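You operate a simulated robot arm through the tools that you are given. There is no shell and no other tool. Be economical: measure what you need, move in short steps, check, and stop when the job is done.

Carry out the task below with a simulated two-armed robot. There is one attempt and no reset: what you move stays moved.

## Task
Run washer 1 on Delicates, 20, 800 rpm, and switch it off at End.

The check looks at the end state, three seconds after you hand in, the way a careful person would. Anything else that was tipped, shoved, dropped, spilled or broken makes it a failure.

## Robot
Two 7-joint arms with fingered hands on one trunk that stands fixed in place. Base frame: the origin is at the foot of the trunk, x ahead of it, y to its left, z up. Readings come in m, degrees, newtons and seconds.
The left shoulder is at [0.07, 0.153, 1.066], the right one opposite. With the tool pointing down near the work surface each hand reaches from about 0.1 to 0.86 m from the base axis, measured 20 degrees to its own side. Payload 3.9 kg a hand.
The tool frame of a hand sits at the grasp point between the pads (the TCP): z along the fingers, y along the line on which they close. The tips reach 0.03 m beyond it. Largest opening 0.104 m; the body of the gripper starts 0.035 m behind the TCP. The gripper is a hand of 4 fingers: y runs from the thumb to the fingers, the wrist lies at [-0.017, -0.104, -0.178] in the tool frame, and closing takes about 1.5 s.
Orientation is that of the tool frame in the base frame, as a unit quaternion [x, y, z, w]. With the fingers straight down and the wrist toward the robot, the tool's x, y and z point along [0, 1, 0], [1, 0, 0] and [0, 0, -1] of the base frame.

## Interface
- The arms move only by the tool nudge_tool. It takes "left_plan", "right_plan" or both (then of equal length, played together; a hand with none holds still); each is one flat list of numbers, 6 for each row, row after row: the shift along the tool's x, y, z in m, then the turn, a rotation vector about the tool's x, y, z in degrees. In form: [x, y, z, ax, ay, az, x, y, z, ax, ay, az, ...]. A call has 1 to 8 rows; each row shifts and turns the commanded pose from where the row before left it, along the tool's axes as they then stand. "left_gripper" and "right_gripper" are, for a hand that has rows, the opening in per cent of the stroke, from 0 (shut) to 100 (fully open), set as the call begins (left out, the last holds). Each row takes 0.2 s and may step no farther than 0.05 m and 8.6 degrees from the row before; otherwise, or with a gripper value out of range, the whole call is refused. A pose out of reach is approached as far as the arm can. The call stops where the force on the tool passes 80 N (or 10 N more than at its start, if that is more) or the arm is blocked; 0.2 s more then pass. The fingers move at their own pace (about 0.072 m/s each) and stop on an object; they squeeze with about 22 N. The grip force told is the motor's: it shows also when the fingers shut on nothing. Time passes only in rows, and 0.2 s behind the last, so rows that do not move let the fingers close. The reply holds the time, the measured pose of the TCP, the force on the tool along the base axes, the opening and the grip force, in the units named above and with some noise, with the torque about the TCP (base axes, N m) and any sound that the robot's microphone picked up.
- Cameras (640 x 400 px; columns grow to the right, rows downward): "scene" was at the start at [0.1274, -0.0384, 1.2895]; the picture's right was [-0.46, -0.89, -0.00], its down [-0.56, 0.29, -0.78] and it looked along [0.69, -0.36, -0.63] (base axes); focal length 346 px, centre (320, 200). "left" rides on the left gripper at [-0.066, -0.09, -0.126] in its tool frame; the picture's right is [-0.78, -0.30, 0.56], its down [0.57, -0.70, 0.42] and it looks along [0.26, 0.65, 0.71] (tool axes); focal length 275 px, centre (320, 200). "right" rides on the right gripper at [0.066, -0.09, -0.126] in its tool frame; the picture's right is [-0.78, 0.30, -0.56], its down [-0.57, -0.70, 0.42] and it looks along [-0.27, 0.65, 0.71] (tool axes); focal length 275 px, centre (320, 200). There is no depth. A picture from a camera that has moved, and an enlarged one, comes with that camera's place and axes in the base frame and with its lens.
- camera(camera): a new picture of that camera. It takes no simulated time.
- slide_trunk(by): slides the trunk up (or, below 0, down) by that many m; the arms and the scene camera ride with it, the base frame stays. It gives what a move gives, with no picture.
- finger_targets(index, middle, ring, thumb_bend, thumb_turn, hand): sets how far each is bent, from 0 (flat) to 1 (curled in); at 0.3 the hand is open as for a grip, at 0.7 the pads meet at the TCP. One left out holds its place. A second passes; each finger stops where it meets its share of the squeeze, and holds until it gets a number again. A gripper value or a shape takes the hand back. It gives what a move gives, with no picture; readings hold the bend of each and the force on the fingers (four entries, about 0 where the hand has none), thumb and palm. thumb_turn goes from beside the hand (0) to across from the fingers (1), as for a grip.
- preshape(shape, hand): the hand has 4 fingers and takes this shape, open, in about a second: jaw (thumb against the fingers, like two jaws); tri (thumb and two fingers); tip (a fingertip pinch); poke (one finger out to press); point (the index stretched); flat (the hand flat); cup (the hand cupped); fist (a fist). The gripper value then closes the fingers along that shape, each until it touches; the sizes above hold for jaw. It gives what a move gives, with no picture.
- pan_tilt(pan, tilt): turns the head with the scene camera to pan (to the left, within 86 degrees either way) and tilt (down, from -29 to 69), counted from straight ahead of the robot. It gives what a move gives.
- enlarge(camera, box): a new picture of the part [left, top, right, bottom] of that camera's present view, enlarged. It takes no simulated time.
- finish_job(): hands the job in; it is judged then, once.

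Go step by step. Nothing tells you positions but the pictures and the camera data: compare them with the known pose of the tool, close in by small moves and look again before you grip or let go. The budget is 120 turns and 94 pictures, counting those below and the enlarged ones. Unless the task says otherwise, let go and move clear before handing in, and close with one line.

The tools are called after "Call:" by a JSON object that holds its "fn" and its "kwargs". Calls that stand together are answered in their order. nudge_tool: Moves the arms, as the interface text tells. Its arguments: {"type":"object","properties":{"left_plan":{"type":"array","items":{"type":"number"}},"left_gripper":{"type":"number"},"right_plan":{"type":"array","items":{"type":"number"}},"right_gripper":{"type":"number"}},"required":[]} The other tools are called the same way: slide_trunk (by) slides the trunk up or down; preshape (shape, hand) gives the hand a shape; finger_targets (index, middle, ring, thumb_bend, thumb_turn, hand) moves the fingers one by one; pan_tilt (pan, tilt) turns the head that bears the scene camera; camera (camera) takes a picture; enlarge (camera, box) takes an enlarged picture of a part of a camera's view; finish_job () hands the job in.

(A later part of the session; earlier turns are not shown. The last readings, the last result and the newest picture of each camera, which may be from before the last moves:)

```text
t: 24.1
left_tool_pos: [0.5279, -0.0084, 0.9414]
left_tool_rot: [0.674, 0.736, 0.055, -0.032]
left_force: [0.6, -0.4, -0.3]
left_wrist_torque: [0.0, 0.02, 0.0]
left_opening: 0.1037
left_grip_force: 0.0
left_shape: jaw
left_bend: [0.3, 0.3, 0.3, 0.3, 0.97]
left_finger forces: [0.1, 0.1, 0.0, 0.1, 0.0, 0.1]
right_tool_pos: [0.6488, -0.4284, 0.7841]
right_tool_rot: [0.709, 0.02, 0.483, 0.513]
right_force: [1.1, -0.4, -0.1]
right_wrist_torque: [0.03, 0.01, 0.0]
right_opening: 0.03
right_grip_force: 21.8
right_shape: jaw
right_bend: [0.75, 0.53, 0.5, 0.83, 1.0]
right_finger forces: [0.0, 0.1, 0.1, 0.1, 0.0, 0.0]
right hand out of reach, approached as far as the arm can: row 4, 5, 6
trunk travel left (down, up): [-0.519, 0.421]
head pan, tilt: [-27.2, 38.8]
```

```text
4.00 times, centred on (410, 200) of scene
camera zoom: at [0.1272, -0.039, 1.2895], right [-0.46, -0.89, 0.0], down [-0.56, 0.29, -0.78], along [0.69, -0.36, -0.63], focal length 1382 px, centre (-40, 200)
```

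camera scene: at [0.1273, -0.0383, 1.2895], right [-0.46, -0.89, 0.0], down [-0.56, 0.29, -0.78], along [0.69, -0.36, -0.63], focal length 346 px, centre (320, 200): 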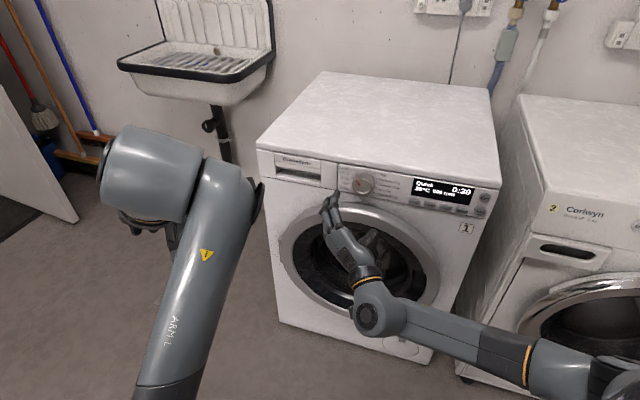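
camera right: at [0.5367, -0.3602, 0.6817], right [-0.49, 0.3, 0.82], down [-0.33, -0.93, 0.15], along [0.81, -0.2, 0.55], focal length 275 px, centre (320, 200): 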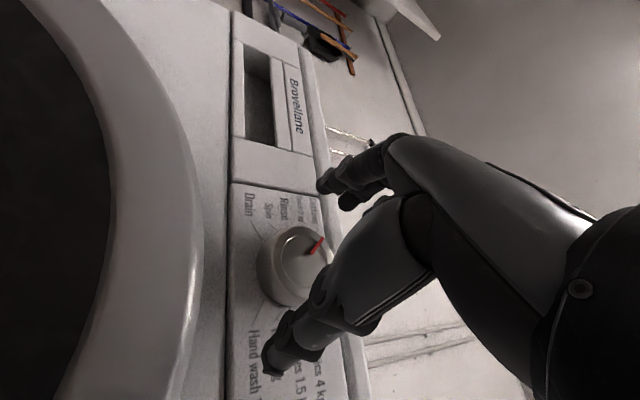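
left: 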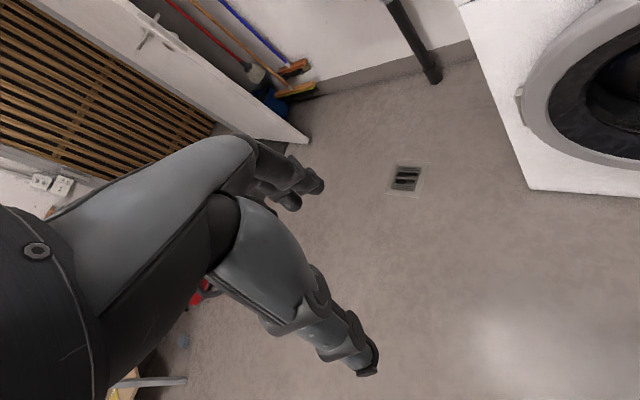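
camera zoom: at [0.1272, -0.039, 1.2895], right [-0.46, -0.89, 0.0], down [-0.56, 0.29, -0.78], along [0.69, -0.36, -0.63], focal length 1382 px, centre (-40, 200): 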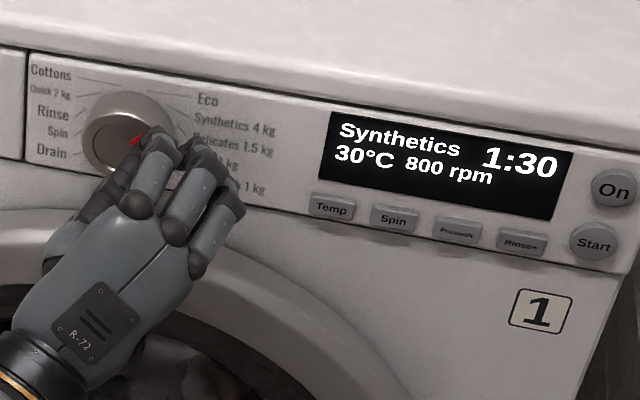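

The hand slipped off at its reach limit, but the dial is at Synthetics with one step to go. I'll retreat, open and roll back.

Call:
{"fn": "nudge_tool", "kwargs": {"right_plan": [0, 0, -0.03, 0, 0, 0, 0, 0, -0.03, 0, 0, 0, 0, 0, -0.03, 0, 0, 0], "right_gripper": 100}}

Call:
{"fn": "nudge_tool", "kwargs": {"right_plan": [0, 0, 0, 0, 0, -8, 0, 0, 0, 0, 0, -8, 0, 0, 0, 0, 0, -8, 0, 0, 0, 0, 0, -8, 0, 0, 0, 0, 0, -8, 0, 0, 0, 0, 0, -8, 0, 0, 0, 0, 0, -8, 0, 0, 0, 0, 0, -8]}}

Call:
{"fn": "camera", "kwargs": {"camera": "scene"}}

```text
t: 24.9
left_tool_pos: [0.5278, -0.0074, 0.9414]
left_tool_rot: [0.674, 0.736, 0.057, -0.033]
left_force: [0.3, 0.2, 0.3]
left_wrist_torque: [0.01, -0.01, -0.02]
left_opening: 0.1039
left_grip_force: 0.1
left_shape: jaw
left_bend: [0.3, 0.3, 0.3, 0.3, 0.97]
left_finger forces: [0.0, 0.0, 0.1, 0.0, 0.1, 0.0]
right_tool_pos: [0.5866, -0.3643, 0.7862]
right_tool_rot: [0.709, 0.02, 0.483, 0.513]
right_force: [-0.3, 0.5, -0.4]
right_wrist_torque: [0.03, 0.0, 0.0]
right_opening: 0.1036
right_grip_force: 0.0
right_shape: jaw
right_bend: [0.3, 0.3, 0.3, 0.3, 0.97]
right_finger forces: [0.0, 0.1, 0.0, 0.0, 0.1, 0.0]
trunk travel left (down, up): [-0.519, 0.421]
head pan, tilt: [-27.2, 38.8]
```

```text
t: 26.7
left_tool_pos: [0.5269, -0.0064, 0.942]
left_tool_rot: [0.673, 0.736, 0.056, -0.032]
left_force: [0.0, 0.4, 0.3]
left_wrist_torque: [0.01, -0.04, 0.01]
left_opening: 0.1036
left_grip_force: 0.1
left_shape: jaw
left_bend: [0.3, 0.3, 0.3, 0.3, 0.97]
left_finger forces: [0.1, 0.0, 0.0, 0.1, 0.0, 0.0]
right_tool_pos: [0.5869, -0.3634, 0.786]
right_tool_rot: [0.59, 0.394, 0.137, 0.691]
right_force: [0.0, -0.7, 0.7]
right_wrist_torque: [0.02, -0.01, -0.02]
right_opening: 0.1034
right_grip_force: 0.1
right_shape: jaw
right_bend: [0.3, 0.3, 0.3, 0.3, 0.97]
right_finger forces: [0.0, 0.1, 0.0, 0.1, 0.1, 0.0]
trunk travel left (down, up): [-0.519, 0.421]
head pan, tilt: [-27.2, 38.8]
```

```text
65 pictures are left
camera scene: at [0.1272, -0.0384, 1.2895], right [-0.46, -0.89, 0.0], down [-0.56, 0.29, -0.78], along [0.69, -0.36, -0.63], focal length 346 px, centre (320, 200)
```

scene: 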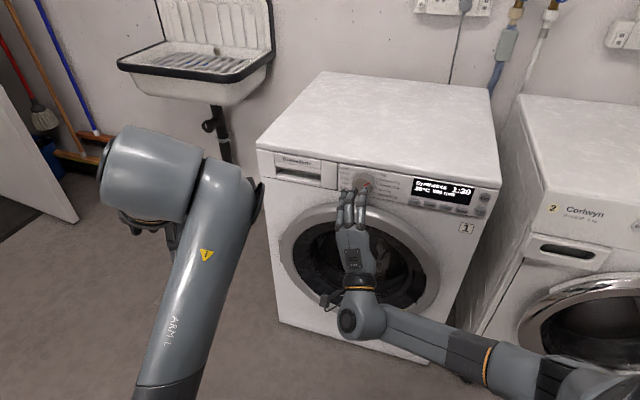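

I'll re-align on the knob axis with a bit more counter-roll, then advance.

Call:
{"fn": "nudge_tool", "kwargs": {"right_plan": [0.0126, 0.002, 0, 0, 0, 0, 0, 0, 0, 0, 0, -8, 0, 0, 0, 0, 0, -8, 0, 0, 0.03, 0, 0, 0, 0, 0, 0.03, 0, 0, 0, 0, 0, 0.03, 0, 0, 0, 0, 0, 0, 0, 0, 0]}}

Call:
{"fn": "enlarge", "kwargs": {"camera": "scene", "box": [310, 150, 430, 225]}}

```text
t: 28.3
left_tool_pos: [0.528, -0.0069, 0.9425]
left_tool_rot: [0.674, 0.736, 0.056, -0.033]
left_force: [0.9, 0.7, -0.5]
left_wrist_torque: [-0.03, 0.0, 0.02]
left_opening: 0.1034
left_grip_force: 0.1
left_shape: jaw
left_bend: [0.3, 0.3, 0.3, 0.3, 0.97]
left_finger forces: [0.0, 0.1, 0.0, 0.0, 0.0, 0.1]
right_tool_pos: [0.6596, -0.4189, 0.7831]
right_tool_rot: [0.529, 0.472, 0.042, 0.704]
right_force: [-0.5, -0.7, 0.7]
right_wrist_torque: [0.01, 0.0, -0.01]
right_opening: 0.1037
right_grip_force: 0.0
right_shape: jaw
right_bend: [0.3, 0.3, 0.3, 0.3, 0.97]
right_finger forces: [0.0, 0.1, 0.0, 0.0, 0.0, 0.0]
trunk travel left (down, up): [-0.519, 0.421]
head pan, tilt: [-27.2, 38.8]
```

```text
5.33 times, centred on (370, 188) of scene
camera zoom: at [0.1271, -0.0381, 1.2895], right [-0.46, -0.89, 0.0], down [-0.56, 0.29, -0.78], along [0.69, -0.36, -0.63], focal length 1843 px, centre (53, 267)
```

zoom: 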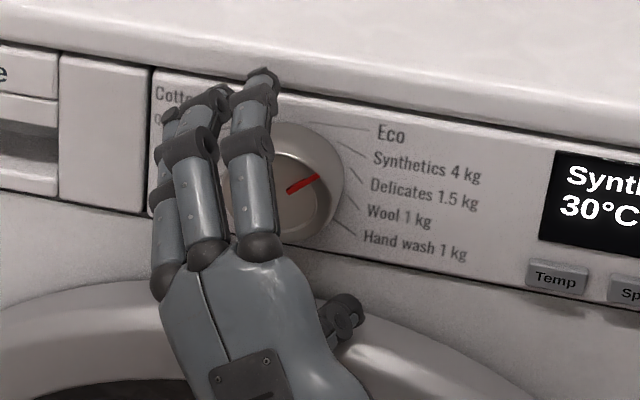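

Call:
{"fn": "nudge_tool", "kwargs": {"right_plan": [0, 0, 0.008, 0, 0, 0, 0, 0, 0.007, 0, 0, 0, 0, 0, 0, 0, 0, 0]}}

Call:
{"fn": "nudge_tool", "kwargs": {"right_plan": [0, 0, 0, 0, 0, 0, 0, 0, 0, 0, 0, 0, 0, 0, 0, 0, 0, 0, 0, 0, 0, 0, 0, 0, 0, 0, 0, 0, 0, 0, 0, 0, 0, 0, 0, 0], "right_gripper": 20}}

Call:
{"fn": "nudge_tool", "kwargs": {"right_plan": [0, 0, 0, 0, 0, 6, 0, 0, 0, 0, 0, 6, 0, 0, 0, 0, 0, 6, 0, 0, 0, 0, 0, 6, 0, 0, 0, 0, 0, 6]}}

Call:
{"fn": "enlarge", "kwargs": {"camera": "scene", "box": [330, 150, 490, 250]}}

```text
t: 29.1
left_tool_pos: [0.5283, -0.0072, 0.9415]
left_tool_rot: [0.674, 0.736, 0.056, -0.033]
left_force: [0.3, -0.2, -0.7]
left_wrist_torque: [-0.02, 0.02, -0.01]
left_opening: 0.1036
left_grip_force: 0.1
left_shape: jaw
left_bend: [0.3, 0.3, 0.3, 0.3, 0.97]
left_finger forces: [0.1, 0.1, 0.0, 0.0, 0.1, 0.0]
right_tool_pos: [0.6691, -0.4289, 0.7822]
right_tool_rot: [0.53, 0.471, 0.041, 0.704]
right_force: [-0.7, 0.5, 0.0]
right_wrist_torque: [0.0, 0.01, 0.03]
right_opening: 0.1038
right_grip_force: 0.0
right_shape: jaw
right_bend: [0.3, 0.3, 0.3, 0.3, 0.97]
right_finger forces: [0.0, 0.1, 0.1, 0.0, 0.0, 0.0]
trunk travel left (down, up): [-0.519, 0.421]
head pan, tilt: [-27.2, 38.8]
```

```text
t: 30.5
left_tool_pos: [0.5276, -0.0073, 0.9418]
left_tool_rot: [0.673, 0.736, 0.056, -0.033]
left_force: [0.1, 0.6, -0.1]
left_wrist_torque: [0.04, 0.01, 0.04]
left_opening: 0.1035
left_grip_force: 0.0
left_shape: jaw
left_bend: [0.3, 0.3, 0.3, 0.3, 0.97]
left_finger forces: [0.0, 0.0, 0.0, 0.1, 0.1, 0.0]
right_tool_pos: [0.6691, -0.4294, 0.7821]
right_tool_rot: [0.53, 0.471, 0.04, 0.704]
right_force: [-0.8, -0.6, -1.0]
right_wrist_torque: [-0.03, -0.01, 0.08]
right_opening: 0.0438
right_grip_force: 22.0
right_shape: jaw
right_bend: [0.74, 0.46, 0.5, 0.72, 1.0]
right_finger forces: [11.7, 7.4, 0.0, 0.0, 18.8, 0.0]
trunk travel left (down, up): [-0.519, 0.421]
head pan, tilt: [-27.2, 38.8]
```

```text
t: 31.7
left_tool_pos: [0.5283, -0.0066, 0.9423]
left_tool_rot: [0.674, 0.736, 0.056, -0.033]
left_force: [-0.4, -0.4, 0.3]
left_wrist_torque: [0.03, -0.03, -0.02]
left_opening: 0.1036
left_grip_force: 0.1
left_shape: jaw
left_bend: [0.3, 0.3, 0.3, 0.3, 0.97]
left_finger forces: [0.0, 0.1, 0.0, 0.0, 0.0, 0.0]
right_tool_pos: [0.6709, -0.4291, 0.7816]
right_tool_rot: [0.634, 0.319, 0.223, 0.669]
right_force: [5.0, 2.4, 1.9]
right_wrist_torque: [-0.06, -0.02, 0.18]
right_opening: 0.0438
right_grip_force: 22.0
right_shape: jaw
right_bend: [0.74, 0.46, 0.5, 0.72, 1.0]
right_finger forces: [14.1, 6.9, 0.0, 0.0, 18.8, 0.0]
trunk travel left (down, up): [-0.519, 0.421]
head pan, tilt: [-27.2, 38.8]
```

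```text
4.00 times, centred on (410, 200) of scene
camera zoom: at [0.1282, -0.0372, 1.2895], right [-0.46, -0.89, 0.0], down [-0.56, 0.29, -0.78], along [0.69, -0.36, -0.63], focal length 1382 px, centre (-40, 200)
```

zoom: 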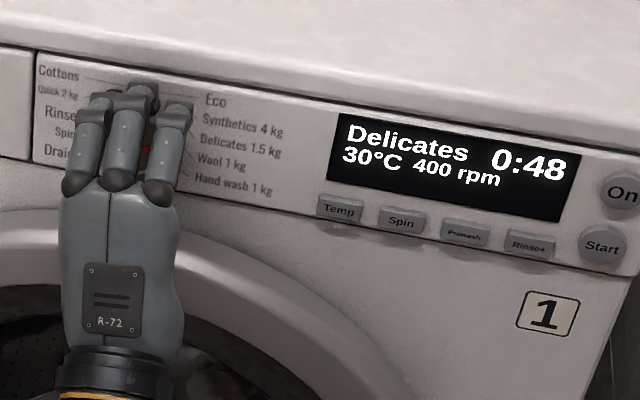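

Delicates is shown. I'll release and retreat.

Call:
{"fn": "nudge_tool", "kwargs": {"right_plan": [0, 0, 0, 0, 0, 0, 0, 0, 0, 0, 0, 0, 0, 0, 0, 0, 0, 0, 0, 0, 0, 0, 0, 0], "right_gripper": 100}}

Call:
{"fn": "nudge_tool", "kwargs": {"right_plan": [0, 0, -0.03, 0, 0, 0, 0, 0, -0.04, 0, 0, 0, 0, 0, -0.03, 0, 0, 8, 0, 0, -0.02, 0, 0, 3]}}

Call:
{"fn": "preshape", "kwargs": {"hand": "right", "shape": "point"}}

Call:
{"fn": "enlarge", "kwargs": {"camera": "scene", "box": [330, 150, 490, 250]}}

Call:
{"fn": "camera", "kwargs": {"camera": "right"}}

```text
t: 32.7
left_tool_pos: [0.5281, -0.0083, 0.9428]
left_tool_rot: [0.674, 0.736, 0.056, -0.033]
left_force: [-0.1, -0.5, 0.1]
left_wrist_torque: [-0.05, -0.01, 0.0]
left_opening: 0.1039
left_grip_force: 0.0
left_shape: jaw
left_bend: [0.3, 0.3, 0.3, 0.3, 0.97]
left_finger forces: [0.0, 0.1, 0.0, 0.0, 0.1, 0.1]
right_tool_pos: [0.6689, -0.4317, 0.7826]
right_tool_rot: [0.634, 0.318, 0.221, 0.669]
right_force: [-0.2, 1.3, 0.0]
right_wrist_torque: [0.01, -0.01, 0.01]
right_opening: 0.1041
right_grip_force: 0.1
right_shape: jaw
right_bend: [0.3, 0.3, 0.3, 0.3, 0.97]
right_finger forces: [0.0, 0.0, 0.0, 0.1, 0.0, 0.0]
trunk travel left (down, up): [-0.519, 0.421]
head pan, tilt: [-27.2, 38.8]
```

```text
t: 33.7
left_tool_pos: [0.5276, -0.0073, 0.9418]
left_tool_rot: [0.674, 0.736, 0.056, -0.032]
left_force: [0.4, -0.3, -0.1]
left_wrist_torque: [0.05, -0.01, 0.02]
left_opening: 0.1037
left_grip_force: 0.0
left_shape: jaw
left_bend: [0.3, 0.3, 0.3, 0.3, 0.97]
left_finger forces: [0.0, 0.0, 0.1, 0.1, 0.0, 0.0]
right_tool_pos: [0.5851, -0.3441, 0.784]
right_tool_rot: [0.661, 0.256, 0.286, 0.645]
right_force: [0.7, 0.7, 1.0]
right_wrist_torque: [0.03, 0.0, 0.01]
right_opening: 0.1036
right_grip_force: 0.1
right_shape: jaw
right_bend: [0.3, 0.3, 0.3, 0.3, 0.97]
right_finger forces: [0.0, 0.1, 0.0, 0.1, 0.1, 0.0]
trunk travel left (down, up): [-0.519, 0.421]
head pan, tilt: [-27.2, 38.8]
```

```text
t: 34.6
left_tool_pos: [0.5289, -0.0075, 0.9425]
left_tool_rot: [0.674, 0.736, 0.056, -0.032]
left_force: [-1.0, 0.1, -0.7]
left_wrist_torque: [0.0, -0.03, 0.03]
left_opening: 0.104
left_grip_force: 0.0
left_shape: jaw
left_bend: [0.3, 0.3, 0.3, 0.3, 0.97]
left_finger forces: [0.0, 0.0, 0.1, 0.0, 0.1, 0.0]
right_tool_pos: [0.5871, -0.344, 0.7826]
right_tool_rot: [0.661, 0.256, 0.286, 0.644]
right_force: [0.7, 0.0, -0.7]
right_wrist_torque: [-0.02, -0.01, 0.0]
right_opening: 0.0
right_grip_force: 0.1
right_shape: point
right_bend: [0.2, 1.0, 1.0, 0.99, 0.87]
right_finger forces: [0.1, 0.0, 0.0, 0.1, 0.0, 0.0]
trunk travel left (down, up): [-0.519, 0.421]
head pan, tilt: [-27.2, 38.8]
```

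```text
4.00 times, centred on (410, 200) of scene
camera zoom: at [0.1275, -0.0381, 1.2895], right [-0.46, -0.89, 0.0], down [-0.56, 0.29, -0.78], along [0.69, -0.36, -0.63], focal length 1382 px, centre (-40, 200)
```

zoom: 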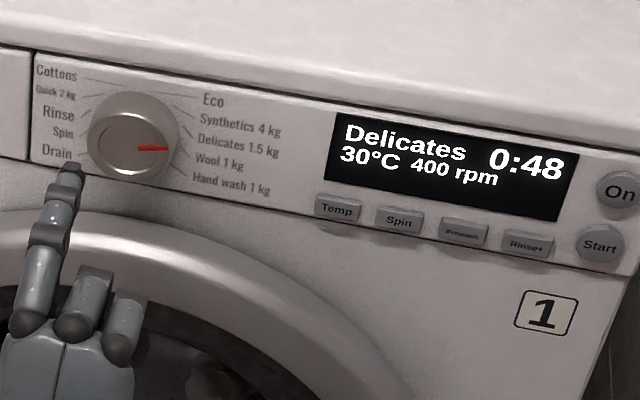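

```text
61 pictures are left
camera right: at [0.5468, -0.2065, 0.6965], right [-0.95, -0.16, 0.26], down [-0.08, -0.68, -0.73], along [0.3, -0.72, 0.63], focal length 275 px, centre (320, 200)
```

right: 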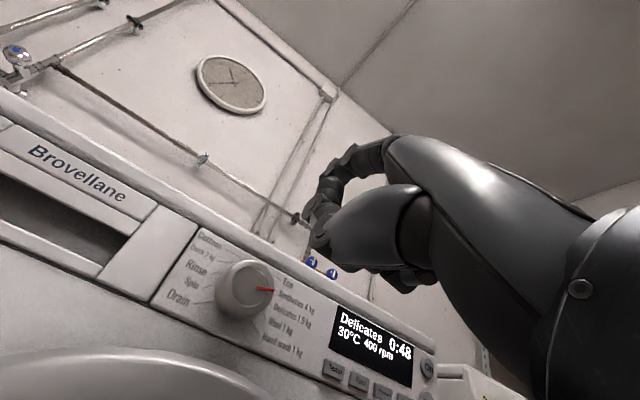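

Delicates 30 °C, 400 rpm. Temp is near (0.607, -0.551, 0.747) and Spin near (0.581, -0.578, 0.746). I'll tilt the hand down 25° and move in front of Temp.

Call:
{"fn": "nudge_tool", "kwargs": {"right_plan": [-0.03, 0, 0, 0, 0, -2.5, -0.03, 0, 0, 8.3, 0, 0, -0.03, 0, 0, 8.3, 0, 0, -0.03, -0.01, 0, 8.3, 0, 0, -0.021, -0.015, 0.02, 0, 0, 0, 0, -0.014, 0.03, 0, 0, 0, 0, 0, 0.025, 0, 0, 0, 0, 0, 0, 0, 0, 0]}}

Call:
{"fn": "enlarge", "kwargs": {"camera": "scene", "box": [350, 150, 510, 250]}}

Call:
{"fn": "camera", "kwargs": {"camera": "right"}}

```text
t: 36.4
left_tool_pos: [0.5276, -0.0074, 0.9419]
left_tool_rot: [0.674, 0.736, 0.056, -0.033]
left_force: [0.5, 0.1, 0.9]
left_wrist_torque: [0.0, -0.01, 0.0]
left_opening: 0.1039
left_grip_force: 0.0
left_shape: jaw
left_bend: [0.3, 0.3, 0.3, 0.3, 0.97]
left_finger forces: [0.0, 0.0, 0.0, 0.1, 0.1, 0.0]
right_tool_pos: [0.5227, -0.4822, 0.7142]
right_tool_rot: [0.78, 0.323, 0.207, 0.494]
right_force: [0.7, 0.2, 0.2]
right_wrist_torque: [0.02, 0.01, 0.02]
right_opening: 0.0
right_grip_force: 0.1
right_shape: point
right_bend: [0.2, 1.0, 1.0, 0.99, 0.87]
right_finger forces: [0.1, 0.1, 0.1, 0.1, 0.1, 0.0]
trunk travel left (down, up): [-0.519, 0.421]
head pan, tilt: [-27.2, 38.8]
```

```text
4.00 times, centred on (430, 200) of scene
camera zoom: at [0.1272, -0.0379, 1.2895], right [-0.46, -0.89, 0.0], down [-0.56, 0.29, -0.78], along [0.69, -0.36, -0.63], focal length 1382 px, centre (-120, 200)
```

zoom: 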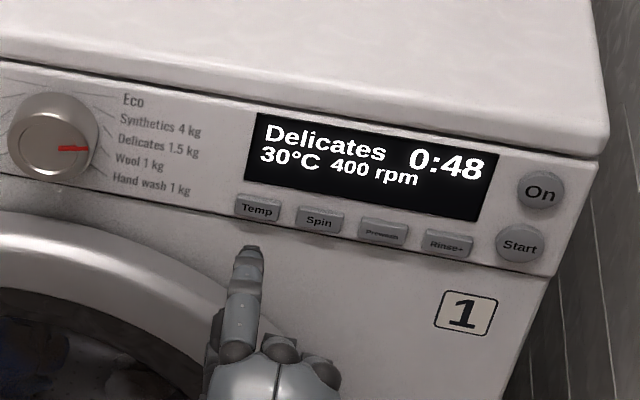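

```text
59 pictures are left
camera right: at [0.4624, -0.3283, 0.686], right [-0.82, -0.28, 0.5], down [-0.34, -0.46, -0.82], along [0.46, -0.84, 0.28], focal length 275 px, centre (320, 200)
```

right: 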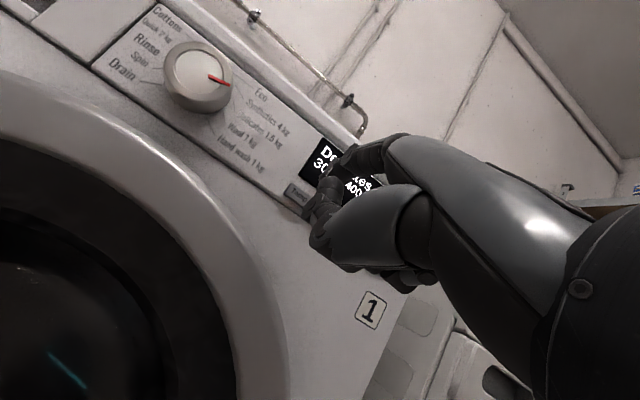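

Tip at (0.570, -0.517, 0.757), Temp about 5 cm ahead. I'll approach horizontally.

Call:
{"fn": "nudge_tool", "kwargs": {"right_plan": [0.002, 0, 0.024, 0, 0, 0, 0, 0.009, 0.016, 0, 0, 0, 0, 0.0017, 0.0036, 0, 0, 0, 0, 0, 0, 0, 0, 0]}}

Call:
{"fn": "enlarge", "kwargs": {"camera": "scene", "box": [350, 150, 510, 250]}}

```text
t: 37.4
left_tool_pos: [0.5278, -0.0073, 0.9422]
left_tool_rot: [0.673, 0.736, 0.056, -0.032]
left_force: [0.7, -0.5, -0.5]
left_wrist_torque: [0.02, 0.01, 0.02]
left_opening: 0.1039
left_grip_force: 0.1
left_shape: jaw
left_bend: [0.3, 0.3, 0.3, 0.3, 0.97]
left_finger forces: [0.0, 0.0, 0.0, 0.1, 0.0, 0.0]
right_tool_pos: [0.5564, -0.5119, 0.7038]
right_tool_rot: [0.78, 0.323, 0.206, 0.494]
right_force: [1.0, 0.4, -0.1]
right_wrist_torque: [-0.02, -0.03, -0.01]
right_opening: 0.0
right_grip_force: 0.0
right_shape: point
right_bend: [0.2, 1.0, 1.0, 0.99, 0.87]
right_finger forces: [0.0, 0.0, 0.0, 0.1, 0.0, 0.0]
trunk travel left (down, up): [-0.519, 0.421]
head pan, tilt: [-27.2, 38.8]
```

```text
4.00 times, centred on (430, 200) of scene
camera zoom: at [0.1274, -0.0381, 1.2895], right [-0.46, -0.89, 0.0], down [-0.56, 0.29, -0.78], along [0.69, -0.36, -0.63], focal length 1382 px, centre (-120, 200)
```

zoom: 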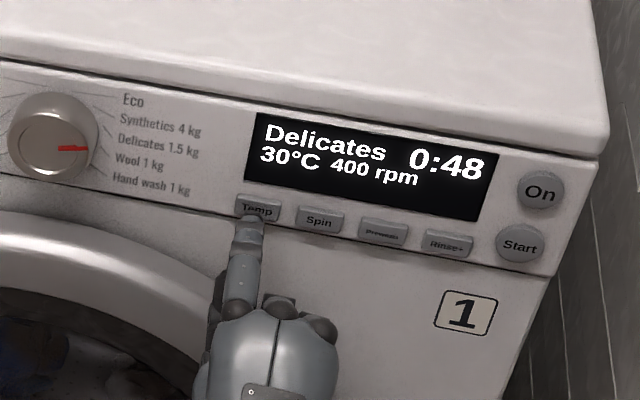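

Call:
{"fn": "nudge_tool", "kwargs": {"right_plan": [0, 0.0013, 0.0027, 0, 0, 0]}}

Call:
{"fn": "nudge_tool", "kwargs": {"right_plan": [0, 0.0013, 0.0027, 0, 0, 0]}}

Call:
{"fn": "nudge_tool", "kwargs": {"right_plan": [0, 0.0009, 0.0018, 0, 0, 0]}}

Call:
{"fn": "enlarge", "kwargs": {"camera": "scene", "box": [350, 150, 510, 250]}}

```text
t: 37.8
left_tool_pos: [0.5277, -0.0071, 0.9422]
left_tool_rot: [0.674, 0.736, 0.056, -0.033]
left_force: [-0.2, -0.3, -0.2]
left_wrist_torque: [-0.02, 0.01, 0.02]
left_opening: 0.1037
left_grip_force: 0.1
left_shape: jaw
left_bend: [0.3, 0.3, 0.3, 0.3, 0.97]
left_finger forces: [0.0, 0.0, 0.0, 0.0, 0.0, 0.1]
right_tool_pos: [0.5574, -0.5142, 0.7052]
right_tool_rot: [0.78, 0.323, 0.206, 0.495]
right_force: [0.4, -0.6, -0.3]
right_wrist_torque: [0.01, -0.01, -0.01]
right_opening: 0.0
right_grip_force: 0.1
right_shape: point
right_bend: [0.2, 1.0, 1.0, 0.99, 0.87]
right_finger forces: [0.0, 0.1, 0.1, 0.0, 0.1, 0.1]
trunk travel left (down, up): [-0.519, 0.421]
head pan, tilt: [-27.2, 38.8]
```

```text
t: 38.2
left_tool_pos: [0.5289, -0.0081, 0.9422]
left_tool_rot: [0.674, 0.736, 0.056, -0.033]
left_force: [-0.1, -0.4, 0.5]
left_wrist_torque: [-0.04, -0.04, 0.0]
left_opening: 0.1038
left_grip_force: 0.0
left_shape: jaw
left_bend: [0.3, 0.3, 0.3, 0.3, 0.97]
left_finger forces: [0.0, 0.0, 0.0, 0.1, 0.0, 0.0]
right_tool_pos: [0.5606, -0.5154, 0.7039]
right_tool_rot: [0.78, 0.323, 0.206, 0.494]
right_force: [-0.3, -0.3, -0.1]
right_wrist_torque: [0.01, -0.03, -0.01]
right_opening: 0.0001
right_grip_force: 0.0
right_shape: point
right_bend: [0.2, 1.0, 1.0, 0.99, 0.87]
right_finger forces: [0.0, 0.1, 0.0, 0.0, 0.0, 0.0]
trunk travel left (down, up): [-0.519, 0.421]
head pan, tilt: [-27.2, 38.8]
```

```text
t: 38.6
left_tool_pos: [0.5278, -0.0062, 0.9414]
left_tool_rot: [0.674, 0.736, 0.055, -0.032]
left_force: [-0.1, 0.1, -0.3]
left_wrist_torque: [0.0, -0.03, 0.02]
left_opening: 0.1036
left_grip_force: 0.1
left_shape: jaw
left_bend: [0.3, 0.3, 0.3, 0.3, 0.97]
left_finger forces: [0.0, 0.1, 0.0, 0.1, 0.1, 0.0]
right_tool_pos: [0.5609, -0.5169, 0.7056]
right_tool_rot: [0.78, 0.323, 0.206, 0.494]
right_force: [-0.5, -0.8, -1.2]
right_wrist_torque: [-0.05, -0.04, 0.05]
right_opening: 0.0
right_grip_force: 0.0
right_shape: point
right_bend: [0.2, 1.0, 1.0, 0.99, 0.87]
right_finger forces: [0.9, 0.1, 0.0, 0.0, 0.1, 0.0]
trunk travel left (down, up): [-0.519, 0.421]
head pan, tilt: [-27.2, 38.8]
```

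```text
4.00 times, centred on (430, 200) of scene
camera zoom: at [0.1274, -0.0381, 1.2895], right [-0.46, -0.89, 0.0], down [-0.56, 0.29, -0.78], along [0.69, -0.36, -0.63], focal length 1382 px, centre (-120, 200)
```

zoom: 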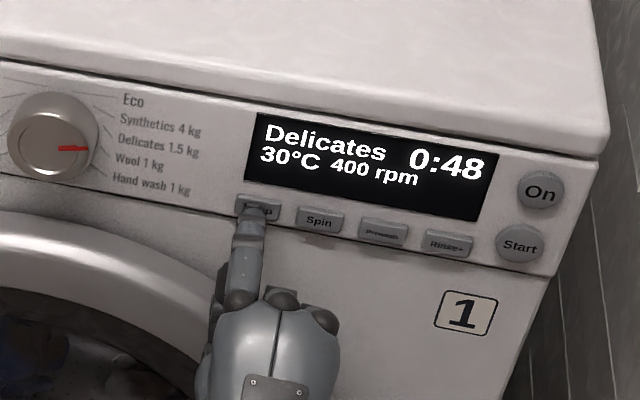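

Contact at 0.9 N. I'll press slightly further.

Call:
{"fn": "nudge_tool", "kwargs": {"right_plan": [0, 0.0009, 0.0018, 0, 0, 0]}}

Call:
{"fn": "enlarge", "kwargs": {"camera": "scene", "box": [350, 150, 510, 250]}}

```text
t: 39.0
left_tool_pos: [0.5274, -0.0066, 0.9426]
left_tool_rot: [0.674, 0.736, 0.057, -0.033]
left_force: [-0.2, 0.7, -0.2]
left_wrist_torque: [-0.03, -0.01, 0.0]
left_opening: 0.1036
left_grip_force: 0.1
left_shape: jaw
left_bend: [0.3, 0.3, 0.3, 0.3, 0.97]
left_finger forces: [0.0, 0.0, 0.1, 0.0, 0.0, 0.0]
right_tool_pos: [0.562, -0.5189, 0.705]
right_tool_rot: [0.781, 0.322, 0.205, 0.495]
right_force: [-2.8, 3.3, -0.3]
right_wrist_torque: [-0.15, -0.12, 0.04]
right_opening: 0.096
right_grip_force: 0.0
right_shape: point
right_bend: [0.2, 1.0, 1.0, 0.99, 0.87]
right_finger forces: [3.7, 0.1, 0.0, 0.0, 0.1, 0.0]
trunk travel left (down, up): [-0.519, 0.421]
head pan, tilt: [-27.2, 38.8]
heard: click
```

```text
4.00 times, centred on (430, 200) of scene
camera zoom: at [0.127, -0.0377, 1.2895], right [-0.46, -0.89, 0.0], down [-0.56, 0.29, -0.78], along [0.69, -0.36, -0.63], focal length 1382 px, centre (-120, 200)
```

zoom: 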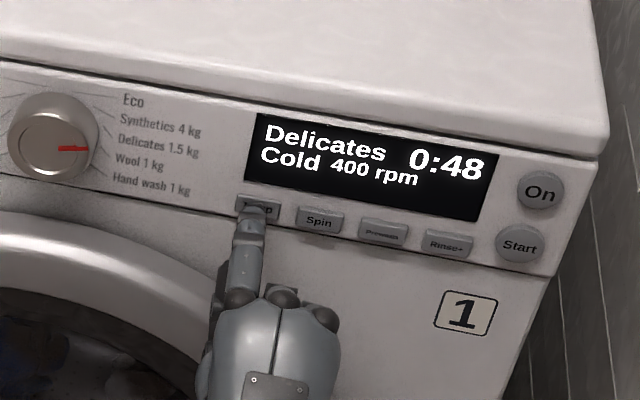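

Temp cycled to Cold. I'll retract and press again.

Call:
{"fn": "nudge_tool", "kwargs": {"right_plan": [0, -0.0034, -0.0072, 0, 0, 0, 0, 0, 0, 0, 0, 0, 0, 0.0034, 0.0072, 0, 0, 0, 0, 0, 0, 0, 0, 0]}}

Call:
{"fn": "enlarge", "kwargs": {"camera": "scene", "box": [350, 150, 510, 250]}}

```text
t: 40.0
left_tool_pos: [0.5271, -0.0068, 0.942]
left_tool_rot: [0.674, 0.736, 0.055, -0.033]
left_force: [-0.3, 0.2, -0.1]
left_wrist_torque: [0.04, 0.03, -0.01]
left_opening: 0.1036
left_grip_force: 0.0
left_shape: jaw
left_bend: [0.3, 0.3, 0.3, 0.3, 0.97]
left_finger forces: [0.0, 0.1, 0.0, 0.1, 0.0, 0.0]
right_tool_pos: [0.5615, -0.5174, 0.7054]
right_tool_rot: [0.78, 0.322, 0.206, 0.495]
right_force: [-3.8, 3.4, -0.3]
right_wrist_torque: [-0.16, -0.18, 0.03]
right_opening: 0.096
right_grip_force: 0.0
right_shape: point
right_bend: [0.2, 1.0, 1.0, 0.99, 0.87]
right_finger forces: [4.7, 0.0, 0.0, 0.0, 0.0, 0.1]
trunk travel left (down, up): [-0.519, 0.421]
head pan, tilt: [-27.2, 38.8]
heard: click
```

```text
4.00 times, centred on (430, 200) of scene
camera zoom: at [0.127, -0.0378, 1.2895], right [-0.46, -0.89, 0.0], down [-0.56, 0.29, -0.78], along [0.69, -0.36, -0.63], focal length 1382 px, centre (-120, 200)
```

zoom: 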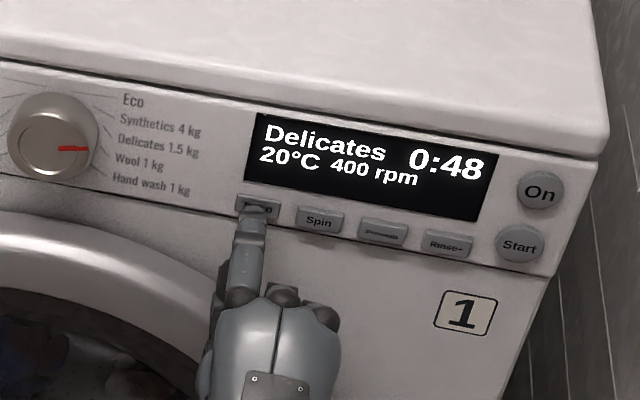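

20 °C is set. Next is Spin, 3.7 cm to the right.

Call:
{"fn": "nudge_tool", "kwargs": {"right_plan": [0, -0.0085, -0.0181, 0, 0, 0, -0.037, -0.001, 0, 0, 0, 0, 0, 0.0064, 0.0136, 0, 0, 0, 0, 0, 0, 0, 0, 0]}}

Call:
{"fn": "enlarge", "kwargs": {"camera": "scene", "box": [350, 150, 510, 250]}}

```text
t: 41.0
left_tool_pos: [0.527, -0.0074, 0.9432]
left_tool_rot: [0.672, 0.737, 0.056, -0.033]
left_force: [0.0, -0.1, -0.8]
left_wrist_torque: [-0.01, -0.01, -0.03]
left_opening: 0.104
left_grip_force: 0.1
left_shape: jaw
left_bend: [0.3, 0.3, 0.3, 0.3, 0.97]
left_finger forces: [0.0, 0.0, 0.0, 0.0, 0.0, 0.1]
right_tool_pos: [0.5311, -0.5408, 0.7043]
right_tool_rot: [0.78, 0.322, 0.206, 0.495]
right_force: [0.1, -0.3, 0.1]
right_wrist_torque: [0.01, -0.05, -0.01]
right_opening: 0.096
right_grip_force: 0.1
right_shape: point
right_bend: [0.2, 1.0, 1.0, 0.99, 0.87]
right_finger forces: [0.0, 0.0, 0.0, 0.0, 0.1, 0.0]
trunk travel left (down, up): [-0.519, 0.421]
head pan, tilt: [-27.2, 38.8]
```

```text
4.00 times, centred on (430, 200) of scene
camera zoom: at [0.1268, -0.0383, 1.2896], right [-0.46, -0.89, 0.0], down [-0.56, 0.29, -0.78], along [0.69, -0.36, -0.63], focal length 1382 px, centre (-120, 200)
```

zoom: 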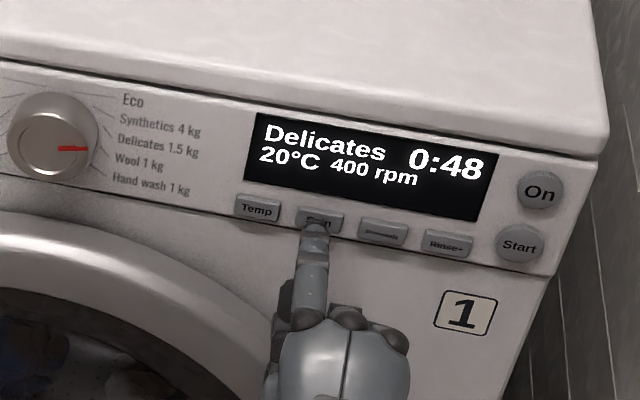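

Call:
{"fn": "nudge_tool", "kwargs": {"right_plan": [0, 0.0017, 0.0036, 0, 0, 0, 0, 0.0004, 0.0009, 0, 0, 0]}}

Call:
{"fn": "nudge_tool", "kwargs": {"right_plan": [0, 0.0006, 0.0013, 0, 0, 0]}}

Call:
{"fn": "enlarge", "kwargs": {"camera": "scene", "box": [350, 150, 510, 250]}}

```text
t: 41.6
left_tool_pos: [0.5282, -0.0068, 0.9424]
left_tool_rot: [0.673, 0.736, 0.056, -0.032]
left_force: [0.6, 0.9, 0.2]
left_wrist_torque: [0.01, -0.02, 0.01]
left_opening: 0.1035
left_grip_force: 0.0
left_shape: jaw
left_bend: [0.3, 0.3, 0.3, 0.3, 0.97]
left_finger forces: [0.1, 0.0, 0.0, 0.1, 0.0, 0.0]
right_tool_pos: [0.5353, -0.5441, 0.7027]
right_tool_rot: [0.78, 0.322, 0.206, 0.495]
right_force: [-2.9, 1.2, 0.5]
right_wrist_torque: [-0.06, -0.11, -0.01]
right_opening: 0.0961
right_grip_force: 0.0
right_shape: point
right_bend: [0.2, 1.0, 1.0, 0.99, 0.87]
right_finger forces: [2.7, 0.0, 0.0, 0.0, 0.1, 0.0]
trunk travel left (down, up): [-0.519, 0.421]
head pan, tilt: [-27.2, 38.8]
heard: click
```

```text
t: 42.0
left_tool_pos: [0.5274, -0.007, 0.9422]
left_tool_rot: [0.674, 0.736, 0.056, -0.032]
left_force: [-0.8, -0.6, -0.5]
left_wrist_torque: [0.03, -0.02, -0.02]
left_opening: 0.1037
left_grip_force: 0.1
left_shape: jaw
left_bend: [0.3, 0.3, 0.3, 0.3, 0.97]
left_finger forces: [0.0, 0.0, 0.0, 0.0, 0.1, 0.1]
right_tool_pos: [0.5358, -0.5439, 0.7024]
right_tool_rot: [0.78, 0.323, 0.206, 0.495]
right_force: [-3.7, 4.0, -0.4]
right_wrist_torque: [-0.17, -0.19, 0.05]
right_opening: 0.0961
right_grip_force: 0.1
right_shape: point
right_bend: [0.2, 1.0, 1.0, 0.99, 0.87]
right_finger forces: [5.3, 0.1, 0.0, 0.1, 0.0, 0.0]
trunk travel left (down, up): [-0.519, 0.421]
head pan, tilt: [-27.2, 38.8]
```

```text
4.00 times, centred on (430, 200) of scene
camera zoom: at [0.1268, -0.0375, 1.2896], right [-0.46, -0.89, 0.0], down [-0.56, 0.29, -0.78], along [0.69, -0.36, -0.63], focal length 1382 px, centre (-120, 200)
```

zoom: 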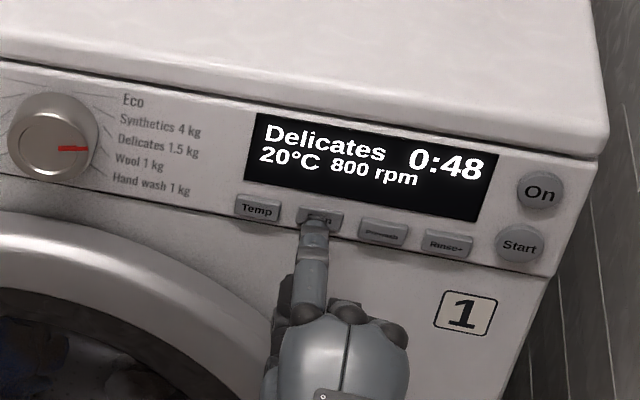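

Delicates 20 °C, 800 rpm is set. Now Start, about 11.5 cm to the right.

Call:
{"fn": "nudge_tool", "kwargs": {"right_plan": [0, -0.0127, -0.0272, 0, 0, 0, -0.038, 0.0072, -0.0034, 0, 0, 0, -0.038, 0, 0, 0, 0, 0, -0.0385, 0, 0, 0, 0, 0, 0, 0.0085, 0.0181, 0, 0, 0, 0, 0, 0, 0, 0, 0]}}

Call:
{"fn": "enlarge", "kwargs": {"camera": "scene", "box": [390, 150, 550, 250]}}

Call:
{"fn": "enlarge", "kwargs": {"camera": "scene", "box": [260, 180, 480, 370]}}

```text
t: 43.4
left_tool_pos: [0.5274, -0.007, 0.9408]
left_tool_rot: [0.673, 0.737, 0.056, -0.032]
left_force: [-0.1, -0.5, 0.1]
left_wrist_torque: [0.03, -0.04, 0.02]
left_opening: 0.1037
left_grip_force: 0.0
left_shape: jaw
left_bend: [0.3, 0.3, 0.3, 0.3, 0.97]
left_finger forces: [0.0, 0.0, 0.0, 0.0, 0.1, 0.0]
right_tool_pos: [0.449, -0.6175, 0.7106]
right_tool_rot: [0.78, 0.322, 0.207, 0.494]
right_force: [-0.7, -0.4, 0.3]
right_wrist_torque: [-0.02, -0.02, -0.02]
right_opening: 0.0961
right_grip_force: 0.0
right_shape: point
right_bend: [0.2, 1.0, 1.0, 0.99, 0.87]
right_finger forces: [0.0, 0.1, 0.0, 0.1, 0.0, 0.0]
trunk travel left (down, up): [-0.519, 0.421]
head pan, tilt: [-27.2, 38.8]
```

```text
4.00 times, centred on (470, 200) of scene
camera zoom: at [0.1267, -0.038, 1.2896], right [-0.46, -0.89, 0.0], down [-0.56, 0.29, -0.78], along [0.69, -0.36, -0.63], focal length 1382 px, centre (-280, 200)
```

zoom: 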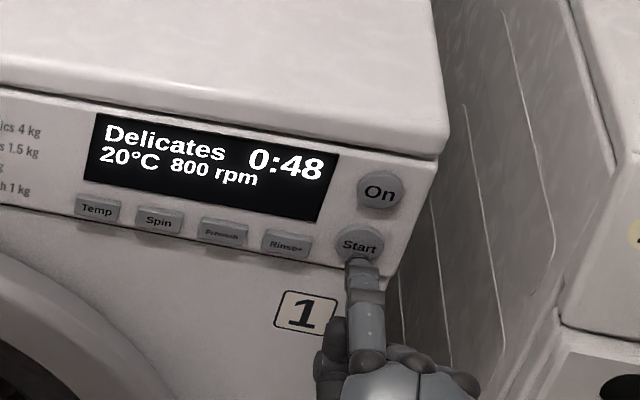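

```text
2.11 times, centred on (370, 275) of scene
camera zoom: at [0.1267, -0.038, 1.2896], right [-0.46, -0.89, 0.0], down [-0.56, 0.29, -0.78], along [0.69, -0.36, -0.63], focal length 728 px, centre (215, 42)
```

zoom: 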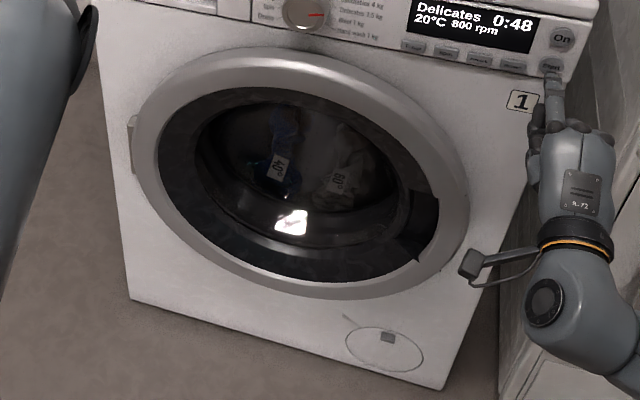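

Call:
{"fn": "nudge_tool", "kwargs": {"right_plan": [0, 0.0034, 0.0063, 0, 0, 0, 0, 0.0013, 0.0027, 0, 0, 0]}}

Call:
{"fn": "nudge_tool", "kwargs": {"right_plan": [0, 0.0009, 0.0018, 0, 0, 0]}}

Call:
{"fn": "enlarge", "kwargs": {"camera": "scene", "box": [390, 150, 550, 250]}}

```text
t: 44.0
left_tool_pos: [0.5281, -0.0069, 0.9423]
left_tool_rot: [0.673, 0.737, 0.056, -0.033]
left_force: [-0.1, 0.2, 0.7]
left_wrist_torque: [0.0, 0.0, -0.01]
left_opening: 0.1038
left_grip_force: 0.1
left_shape: jaw
left_bend: [0.3, 0.3, 0.3, 0.3, 0.97]
left_finger forces: [0.1, 0.0, 0.1, 0.0, 0.0, 0.1]
right_tool_pos: [0.4556, -0.6236, 0.711]
right_tool_rot: [0.781, 0.322, 0.205, 0.494]
right_force: [-4.8, 5.1, -0.6]
right_wrist_torque: [-0.25, -0.19, 0.06]
right_opening: 0.096
right_grip_force: 0.1
right_shape: point
right_bend: [0.2, 1.0, 1.0, 0.99, 0.87]
right_finger forces: [6.2, 0.1, 0.1, 0.1, 0.0, 0.0]
trunk travel left (down, up): [-0.519, 0.421]
head pan, tilt: [-27.2, 38.8]
heard: click
```

```text
t: 44.4
left_tool_pos: [0.5273, -0.0059, 0.9424]
left_tool_rot: [0.673, 0.737, 0.055, -0.032]
left_force: [-0.5, 0.3, 0.1]
left_wrist_torque: [-0.02, -0.05, 0.02]
left_opening: 0.1037
left_grip_force: 0.1
left_shape: jaw
left_bend: [0.3, 0.3, 0.3, 0.3, 0.97]
left_finger forces: [0.1, 0.0, 0.0, 0.0, 0.1, 0.0]
right_tool_pos: [0.4568, -0.6263, 0.712]
right_tool_rot: [0.78, 0.323, 0.206, 0.495]
right_force: [-6.6, 10.7, -1.7]
right_wrist_torque: [-0.5, -0.33, 0.21]
right_opening: 0.0959
right_grip_force: 0.1
right_shape: point
right_bend: [0.2, 1.0, 1.0, 0.99, 0.87]
right_finger forces: [12.6, 0.0, 0.1, 0.0, 0.0, 0.1]
trunk travel left (down, up): [-0.519, 0.421]
head pan, tilt: [-27.2, 38.8]
```

```text
4.00 times, centred on (470, 200) of scene
camera zoom: at [0.1262, -0.0363, 1.2897], right [-0.46, -0.89, 0.0], down [-0.56, 0.29, -0.78], along [0.69, -0.36, -0.63], focal length 1382 px, centre (-280, 200)
```

zoom: 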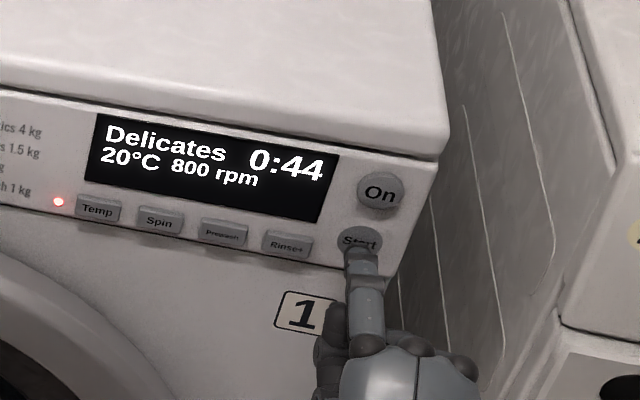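

It started and is counting down fast. I'll back off, move up in front of On and wait.

Call:
{"fn": "nudge_tool", "kwargs": {"right_plan": [0, -0.0106, -0.0227, 0, 0, 0, 0.001, 0.0426, -0.0199, 0, 0, 0, 0, 0, 0, 0, 0, 0, 0, 0, 0, 0, 0, 0, 0, 0, 0, 0, 0, 0, 0, 0, 0, 0, 0, 0, 0, 0, 0, 0, 0, 0, 0, 0, 0, 0, 0, 0]}}

Call:
{"fn": "nudge_tool", "kwargs": {"right_plan": [0, 0, 0, 0, 0, 0, 0, 0, 0, 0, 0, 0, 0, 0, 0, 0, 0, 0, 0, 0, 0, 0, 0, 0, 0, 0, 0, 0, 0, 0, 0, 0, 0, 0, 0, 0, 0, 0, 0, 0, 0, 0, 0, 0, 0, 0, 0, 0]}}

Call:
{"fn": "nudge_tool", "kwargs": {"right_plan": [0, 0, 0, 0, 0, 0, 0, 0, 0, 0, 0, 0, 0, 0, 0, 0, 0, 0, 0, 0, 0, 0, 0, 0, 0, 0, 0, 0, 0, 0, 0, 0, 0, 0, 0, 0, 0, 0, 0, 0, 0, 0, 0, 0, 0, 0, 0, 0]}}

Call:
{"fn": "enlarge", "kwargs": {"camera": "scene", "box": [390, 150, 550, 250]}}

```text
t: 46.2
left_tool_pos: [0.5275, -0.0074, 0.9418]
left_tool_rot: [0.674, 0.736, 0.057, -0.031]
left_force: [-0.1, 0.2, 0.5]
left_wrist_torque: [0.04, 0.01, -0.02]
left_opening: 0.1037
left_grip_force: 0.1
left_shape: jaw
left_bend: [0.3, 0.3, 0.3, 0.3, 0.97]
left_finger forces: [0.1, 0.0, 0.0, 0.0, 0.1, 0.1]
right_tool_pos: [0.4407, -0.6088, 0.7604]
right_tool_rot: [0.78, 0.323, 0.206, 0.495]
right_force: [0.2, -0.3, -0.5]
right_wrist_torque: [0.04, 0.0, -0.02]
right_opening: 0.0962
right_grip_force: 0.1
right_shape: point
right_bend: [0.2, 1.0, 1.0, 1.0, 0.87]
right_finger forces: [0.0, 0.0, 0.0, 0.0, 0.0, 0.0]
trunk travel left (down, up): [-0.519, 0.421]
head pan, tilt: [-27.2, 38.8]
```

```text
t: 48.0
left_tool_pos: [0.528, -0.0077, 0.9426]
left_tool_rot: [0.674, 0.736, 0.056, -0.033]
left_force: [-0.2, 0.3, -0.5]
left_wrist_torque: [0.0, -0.02, -0.02]
left_opening: 0.1037
left_grip_force: 0.0
left_shape: jaw
left_bend: [0.3, 0.3, 0.3, 0.3, 0.97]
left_finger forces: [0.0, 0.0, 0.1, 0.0, 0.1, 0.0]
right_tool_pos: [0.4408, -0.609, 0.759]
right_tool_rot: [0.78, 0.322, 0.206, 0.495]
right_force: [0.1, 0.0, 0.1]
right_wrist_torque: [0.03, -0.01, 0.02]
right_opening: 0.0958
right_grip_force: 0.1
right_shape: point
right_bend: [0.2, 1.0, 1.0, 1.0, 0.87]
right_finger forces: [0.0, 0.0, 0.1, 0.1, 0.0, 0.1]
trunk travel left (down, up): [-0.519, 0.421]
head pan, tilt: [-27.2, 38.8]
```

```text
t: 49.8
left_tool_pos: [0.5284, -0.0075, 0.9422]
left_tool_rot: [0.674, 0.736, 0.055, -0.032]
left_force: [-0.3, 0.2, -0.5]
left_wrist_torque: [0.0, -0.01, -0.02]
left_opening: 0.1037
left_grip_force: 0.0
left_shape: jaw
left_bend: [0.3, 0.3, 0.3, 0.3, 0.97]
left_finger forces: [0.0, 0.0, 0.1, 0.0, 0.1, 0.0]
right_tool_pos: [0.4417, -0.6085, 0.7604]
right_tool_rot: [0.78, 0.323, 0.206, 0.494]
right_force: [0.4, -0.6, 0.1]
right_wrist_torque: [0.02, 0.0, 0.01]
right_opening: 0.096
right_grip_force: 0.2
right_shape: point
right_bend: [0.2, 1.0, 1.0, 1.0, 0.87]
right_finger forces: [0.1, 0.0, 0.1, 0.1, 0.0, 0.0]
trunk travel left (down, up): [-0.519, 0.421]
head pan, tilt: [-27.2, 38.8]
```

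```text
4.00 times, centred on (470, 200) of scene
camera zoom: at [0.1274, -0.0381, 1.2895], right [-0.46, -0.89, 0.0], down [-0.56, 0.29, -0.78], along [0.69, -0.36, -0.63], focal length 1382 px, centre (-280, 200)
```

zoom: 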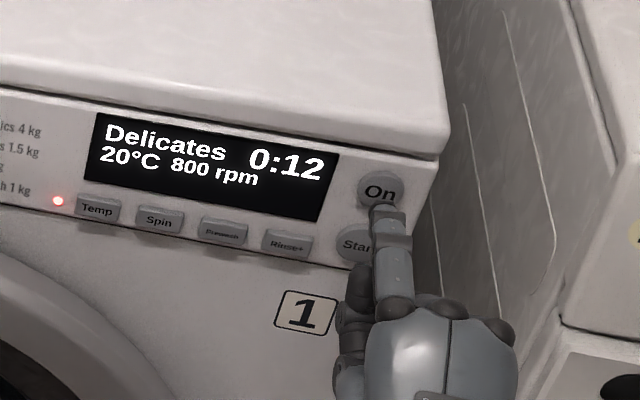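

About 2 s remain; I'll wait a little longer.

Call:
{"fn": "nudge_tool", "kwargs": {"right_plan": [0, 0, 0, 0, 0, 0, 0, 0, 0, 0, 0, 0, 0, 0, 0, 0, 0, 0, 0, 0, 0, 0, 0, 0, 0, 0, 0, 0, 0, 0, 0, 0, 0, 0, 0, 0, 0, 0, 0, 0, 0, 0, 0, 0, 0, 0, 0, 0]}}

Call:
{"fn": "nudge_tool", "kwargs": {"right_plan": [0, 0, 0, 0, 0, 0, 0, 0, 0, 0, 0, 0, 0, 0, 0, 0, 0, 0, 0, 0, 0, 0, 0, 0]}}

Call:
{"fn": "enlarge", "kwargs": {"camera": "scene", "box": [390, 150, 550, 250]}}

```text
t: 51.6
left_tool_pos: [0.5287, -0.0072, 0.9418]
left_tool_rot: [0.674, 0.736, 0.055, -0.033]
left_force: [0.8, 0.6, 0.1]
left_wrist_torque: [-0.02, -0.02, -0.01]
left_opening: 0.1036
left_grip_force: 0.1
left_shape: jaw
left_bend: [0.3, 0.3, 0.3, 0.3, 0.97]
left_finger forces: [0.0, 0.0, 0.0, 0.1, 0.1, 0.0]
right_tool_pos: [0.44, -0.6099, 0.7601]
right_tool_rot: [0.78, 0.322, 0.206, 0.495]
right_force: [0.3, 0.6, 0.8]
right_wrist_torque: [-0.01, -0.01, 0.02]
right_opening: 0.096
right_grip_force: 0.1
right_shape: point
right_bend: [0.2, 1.0, 1.0, 1.0, 0.87]
right_finger forces: [0.0, 0.0, 0.0, 0.1, 0.1, 0.0]
trunk travel left (down, up): [-0.519, 0.421]
head pan, tilt: [-27.2, 38.8]
```

```text
t: 52.6
left_tool_pos: [0.5282, -0.0084, 0.9419]
left_tool_rot: [0.674, 0.736, 0.056, -0.032]
left_force: [0.8, -0.6, -0.3]
left_wrist_torque: [0.03, -0.01, 0.01]
left_opening: 0.1036
left_grip_force: 0.1
left_shape: jaw
left_bend: [0.3, 0.3, 0.3, 0.3, 0.97]
left_finger forces: [0.0, 0.1, 0.0, 0.0, 0.0, 0.0]
right_tool_pos: [0.4409, -0.6089, 0.7591]
right_tool_rot: [0.78, 0.322, 0.206, 0.495]
right_force: [0.2, 0.7, -0.3]
right_wrist_torque: [0.01, -0.01, 0.0]
right_opening: 0.0962
right_grip_force: 0.1
right_shape: point
right_bend: [0.2, 1.0, 1.0, 1.0, 0.87]
right_finger forces: [0.1, 0.0, 0.1, 0.0, 0.0, 0.0]
trunk travel left (down, up): [-0.519, 0.421]
head pan, tilt: [-27.2, 38.8]
```

```text
4.00 times, centred on (470, 200) of scene
camera zoom: at [0.1274, -0.0381, 1.2895], right [-0.46, -0.89, 0.0], down [-0.56, 0.29, -0.78], along [0.69, -0.36, -0.63], focal length 1382 px, centre (-280, 200)
```

zoom: 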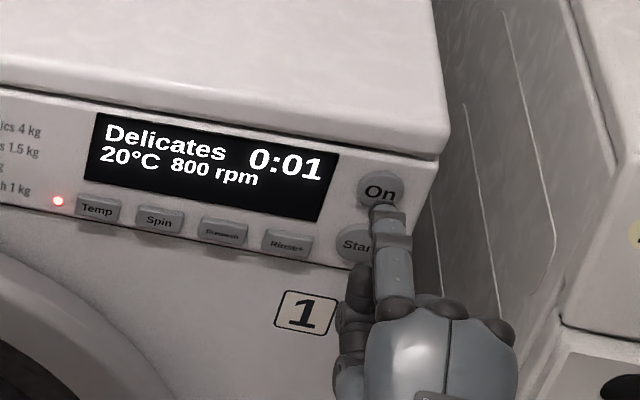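

Call:
{"fn": "nudge_tool", "kwargs": {"right_plan": [0, 0, 0, 0, 0, 0, 0, 0, 0, 0, 0, 0, 0, 0, 0, 0, 0, 0, 0, 0, 0, 0, 0, 0]}}

Call:
{"fn": "enlarge", "kwargs": {"camera": "scene", "box": [390, 150, 550, 250]}}

```text
t: 53.6
left_tool_pos: [0.5291, -0.007, 0.9414]
left_tool_rot: [0.674, 0.736, 0.056, -0.033]
left_force: [0.7, 0.2, 0.0]
left_wrist_torque: [0.0, -0.01, 0.02]
left_opening: 0.1038
left_grip_force: 0.0
left_shape: jaw
left_bend: [0.3, 0.3, 0.3, 0.3, 0.97]
left_finger forces: [0.0, 0.0, 0.1, 0.0, 0.1, 0.0]
right_tool_pos: [0.4406, -0.6091, 0.7594]
right_tool_rot: [0.781, 0.322, 0.206, 0.494]
right_force: [-0.3, -0.1, 1.1]
right_wrist_torque: [0.02, -0.02, 0.01]
right_opening: 0.096
right_grip_force: 0.1
right_shape: point
right_bend: [0.2, 1.0, 1.0, 1.0, 0.87]
right_finger forces: [0.0, 0.0, 0.0, 0.0, 0.1, 0.1]
trunk travel left (down, up): [-0.519, 0.421]
head pan, tilt: [-27.2, 38.8]
```

```text
4.00 times, centred on (470, 200) of scene
camera zoom: at [0.1274, -0.0381, 1.2895], right [-0.46, -0.89, 0.0], down [-0.56, 0.29, -0.78], along [0.69, -0.36, -0.63], focal length 1382 px, centre (-280, 200)
```

zoom: 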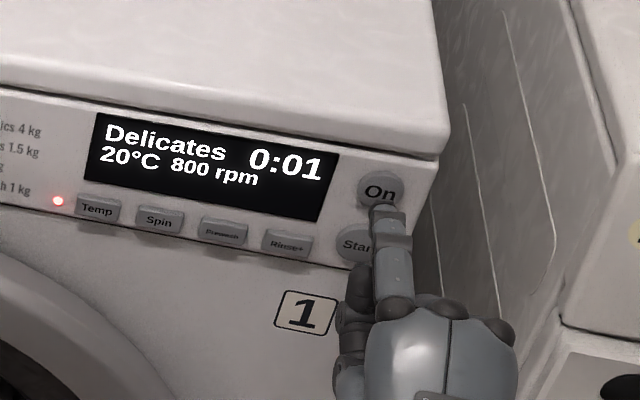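

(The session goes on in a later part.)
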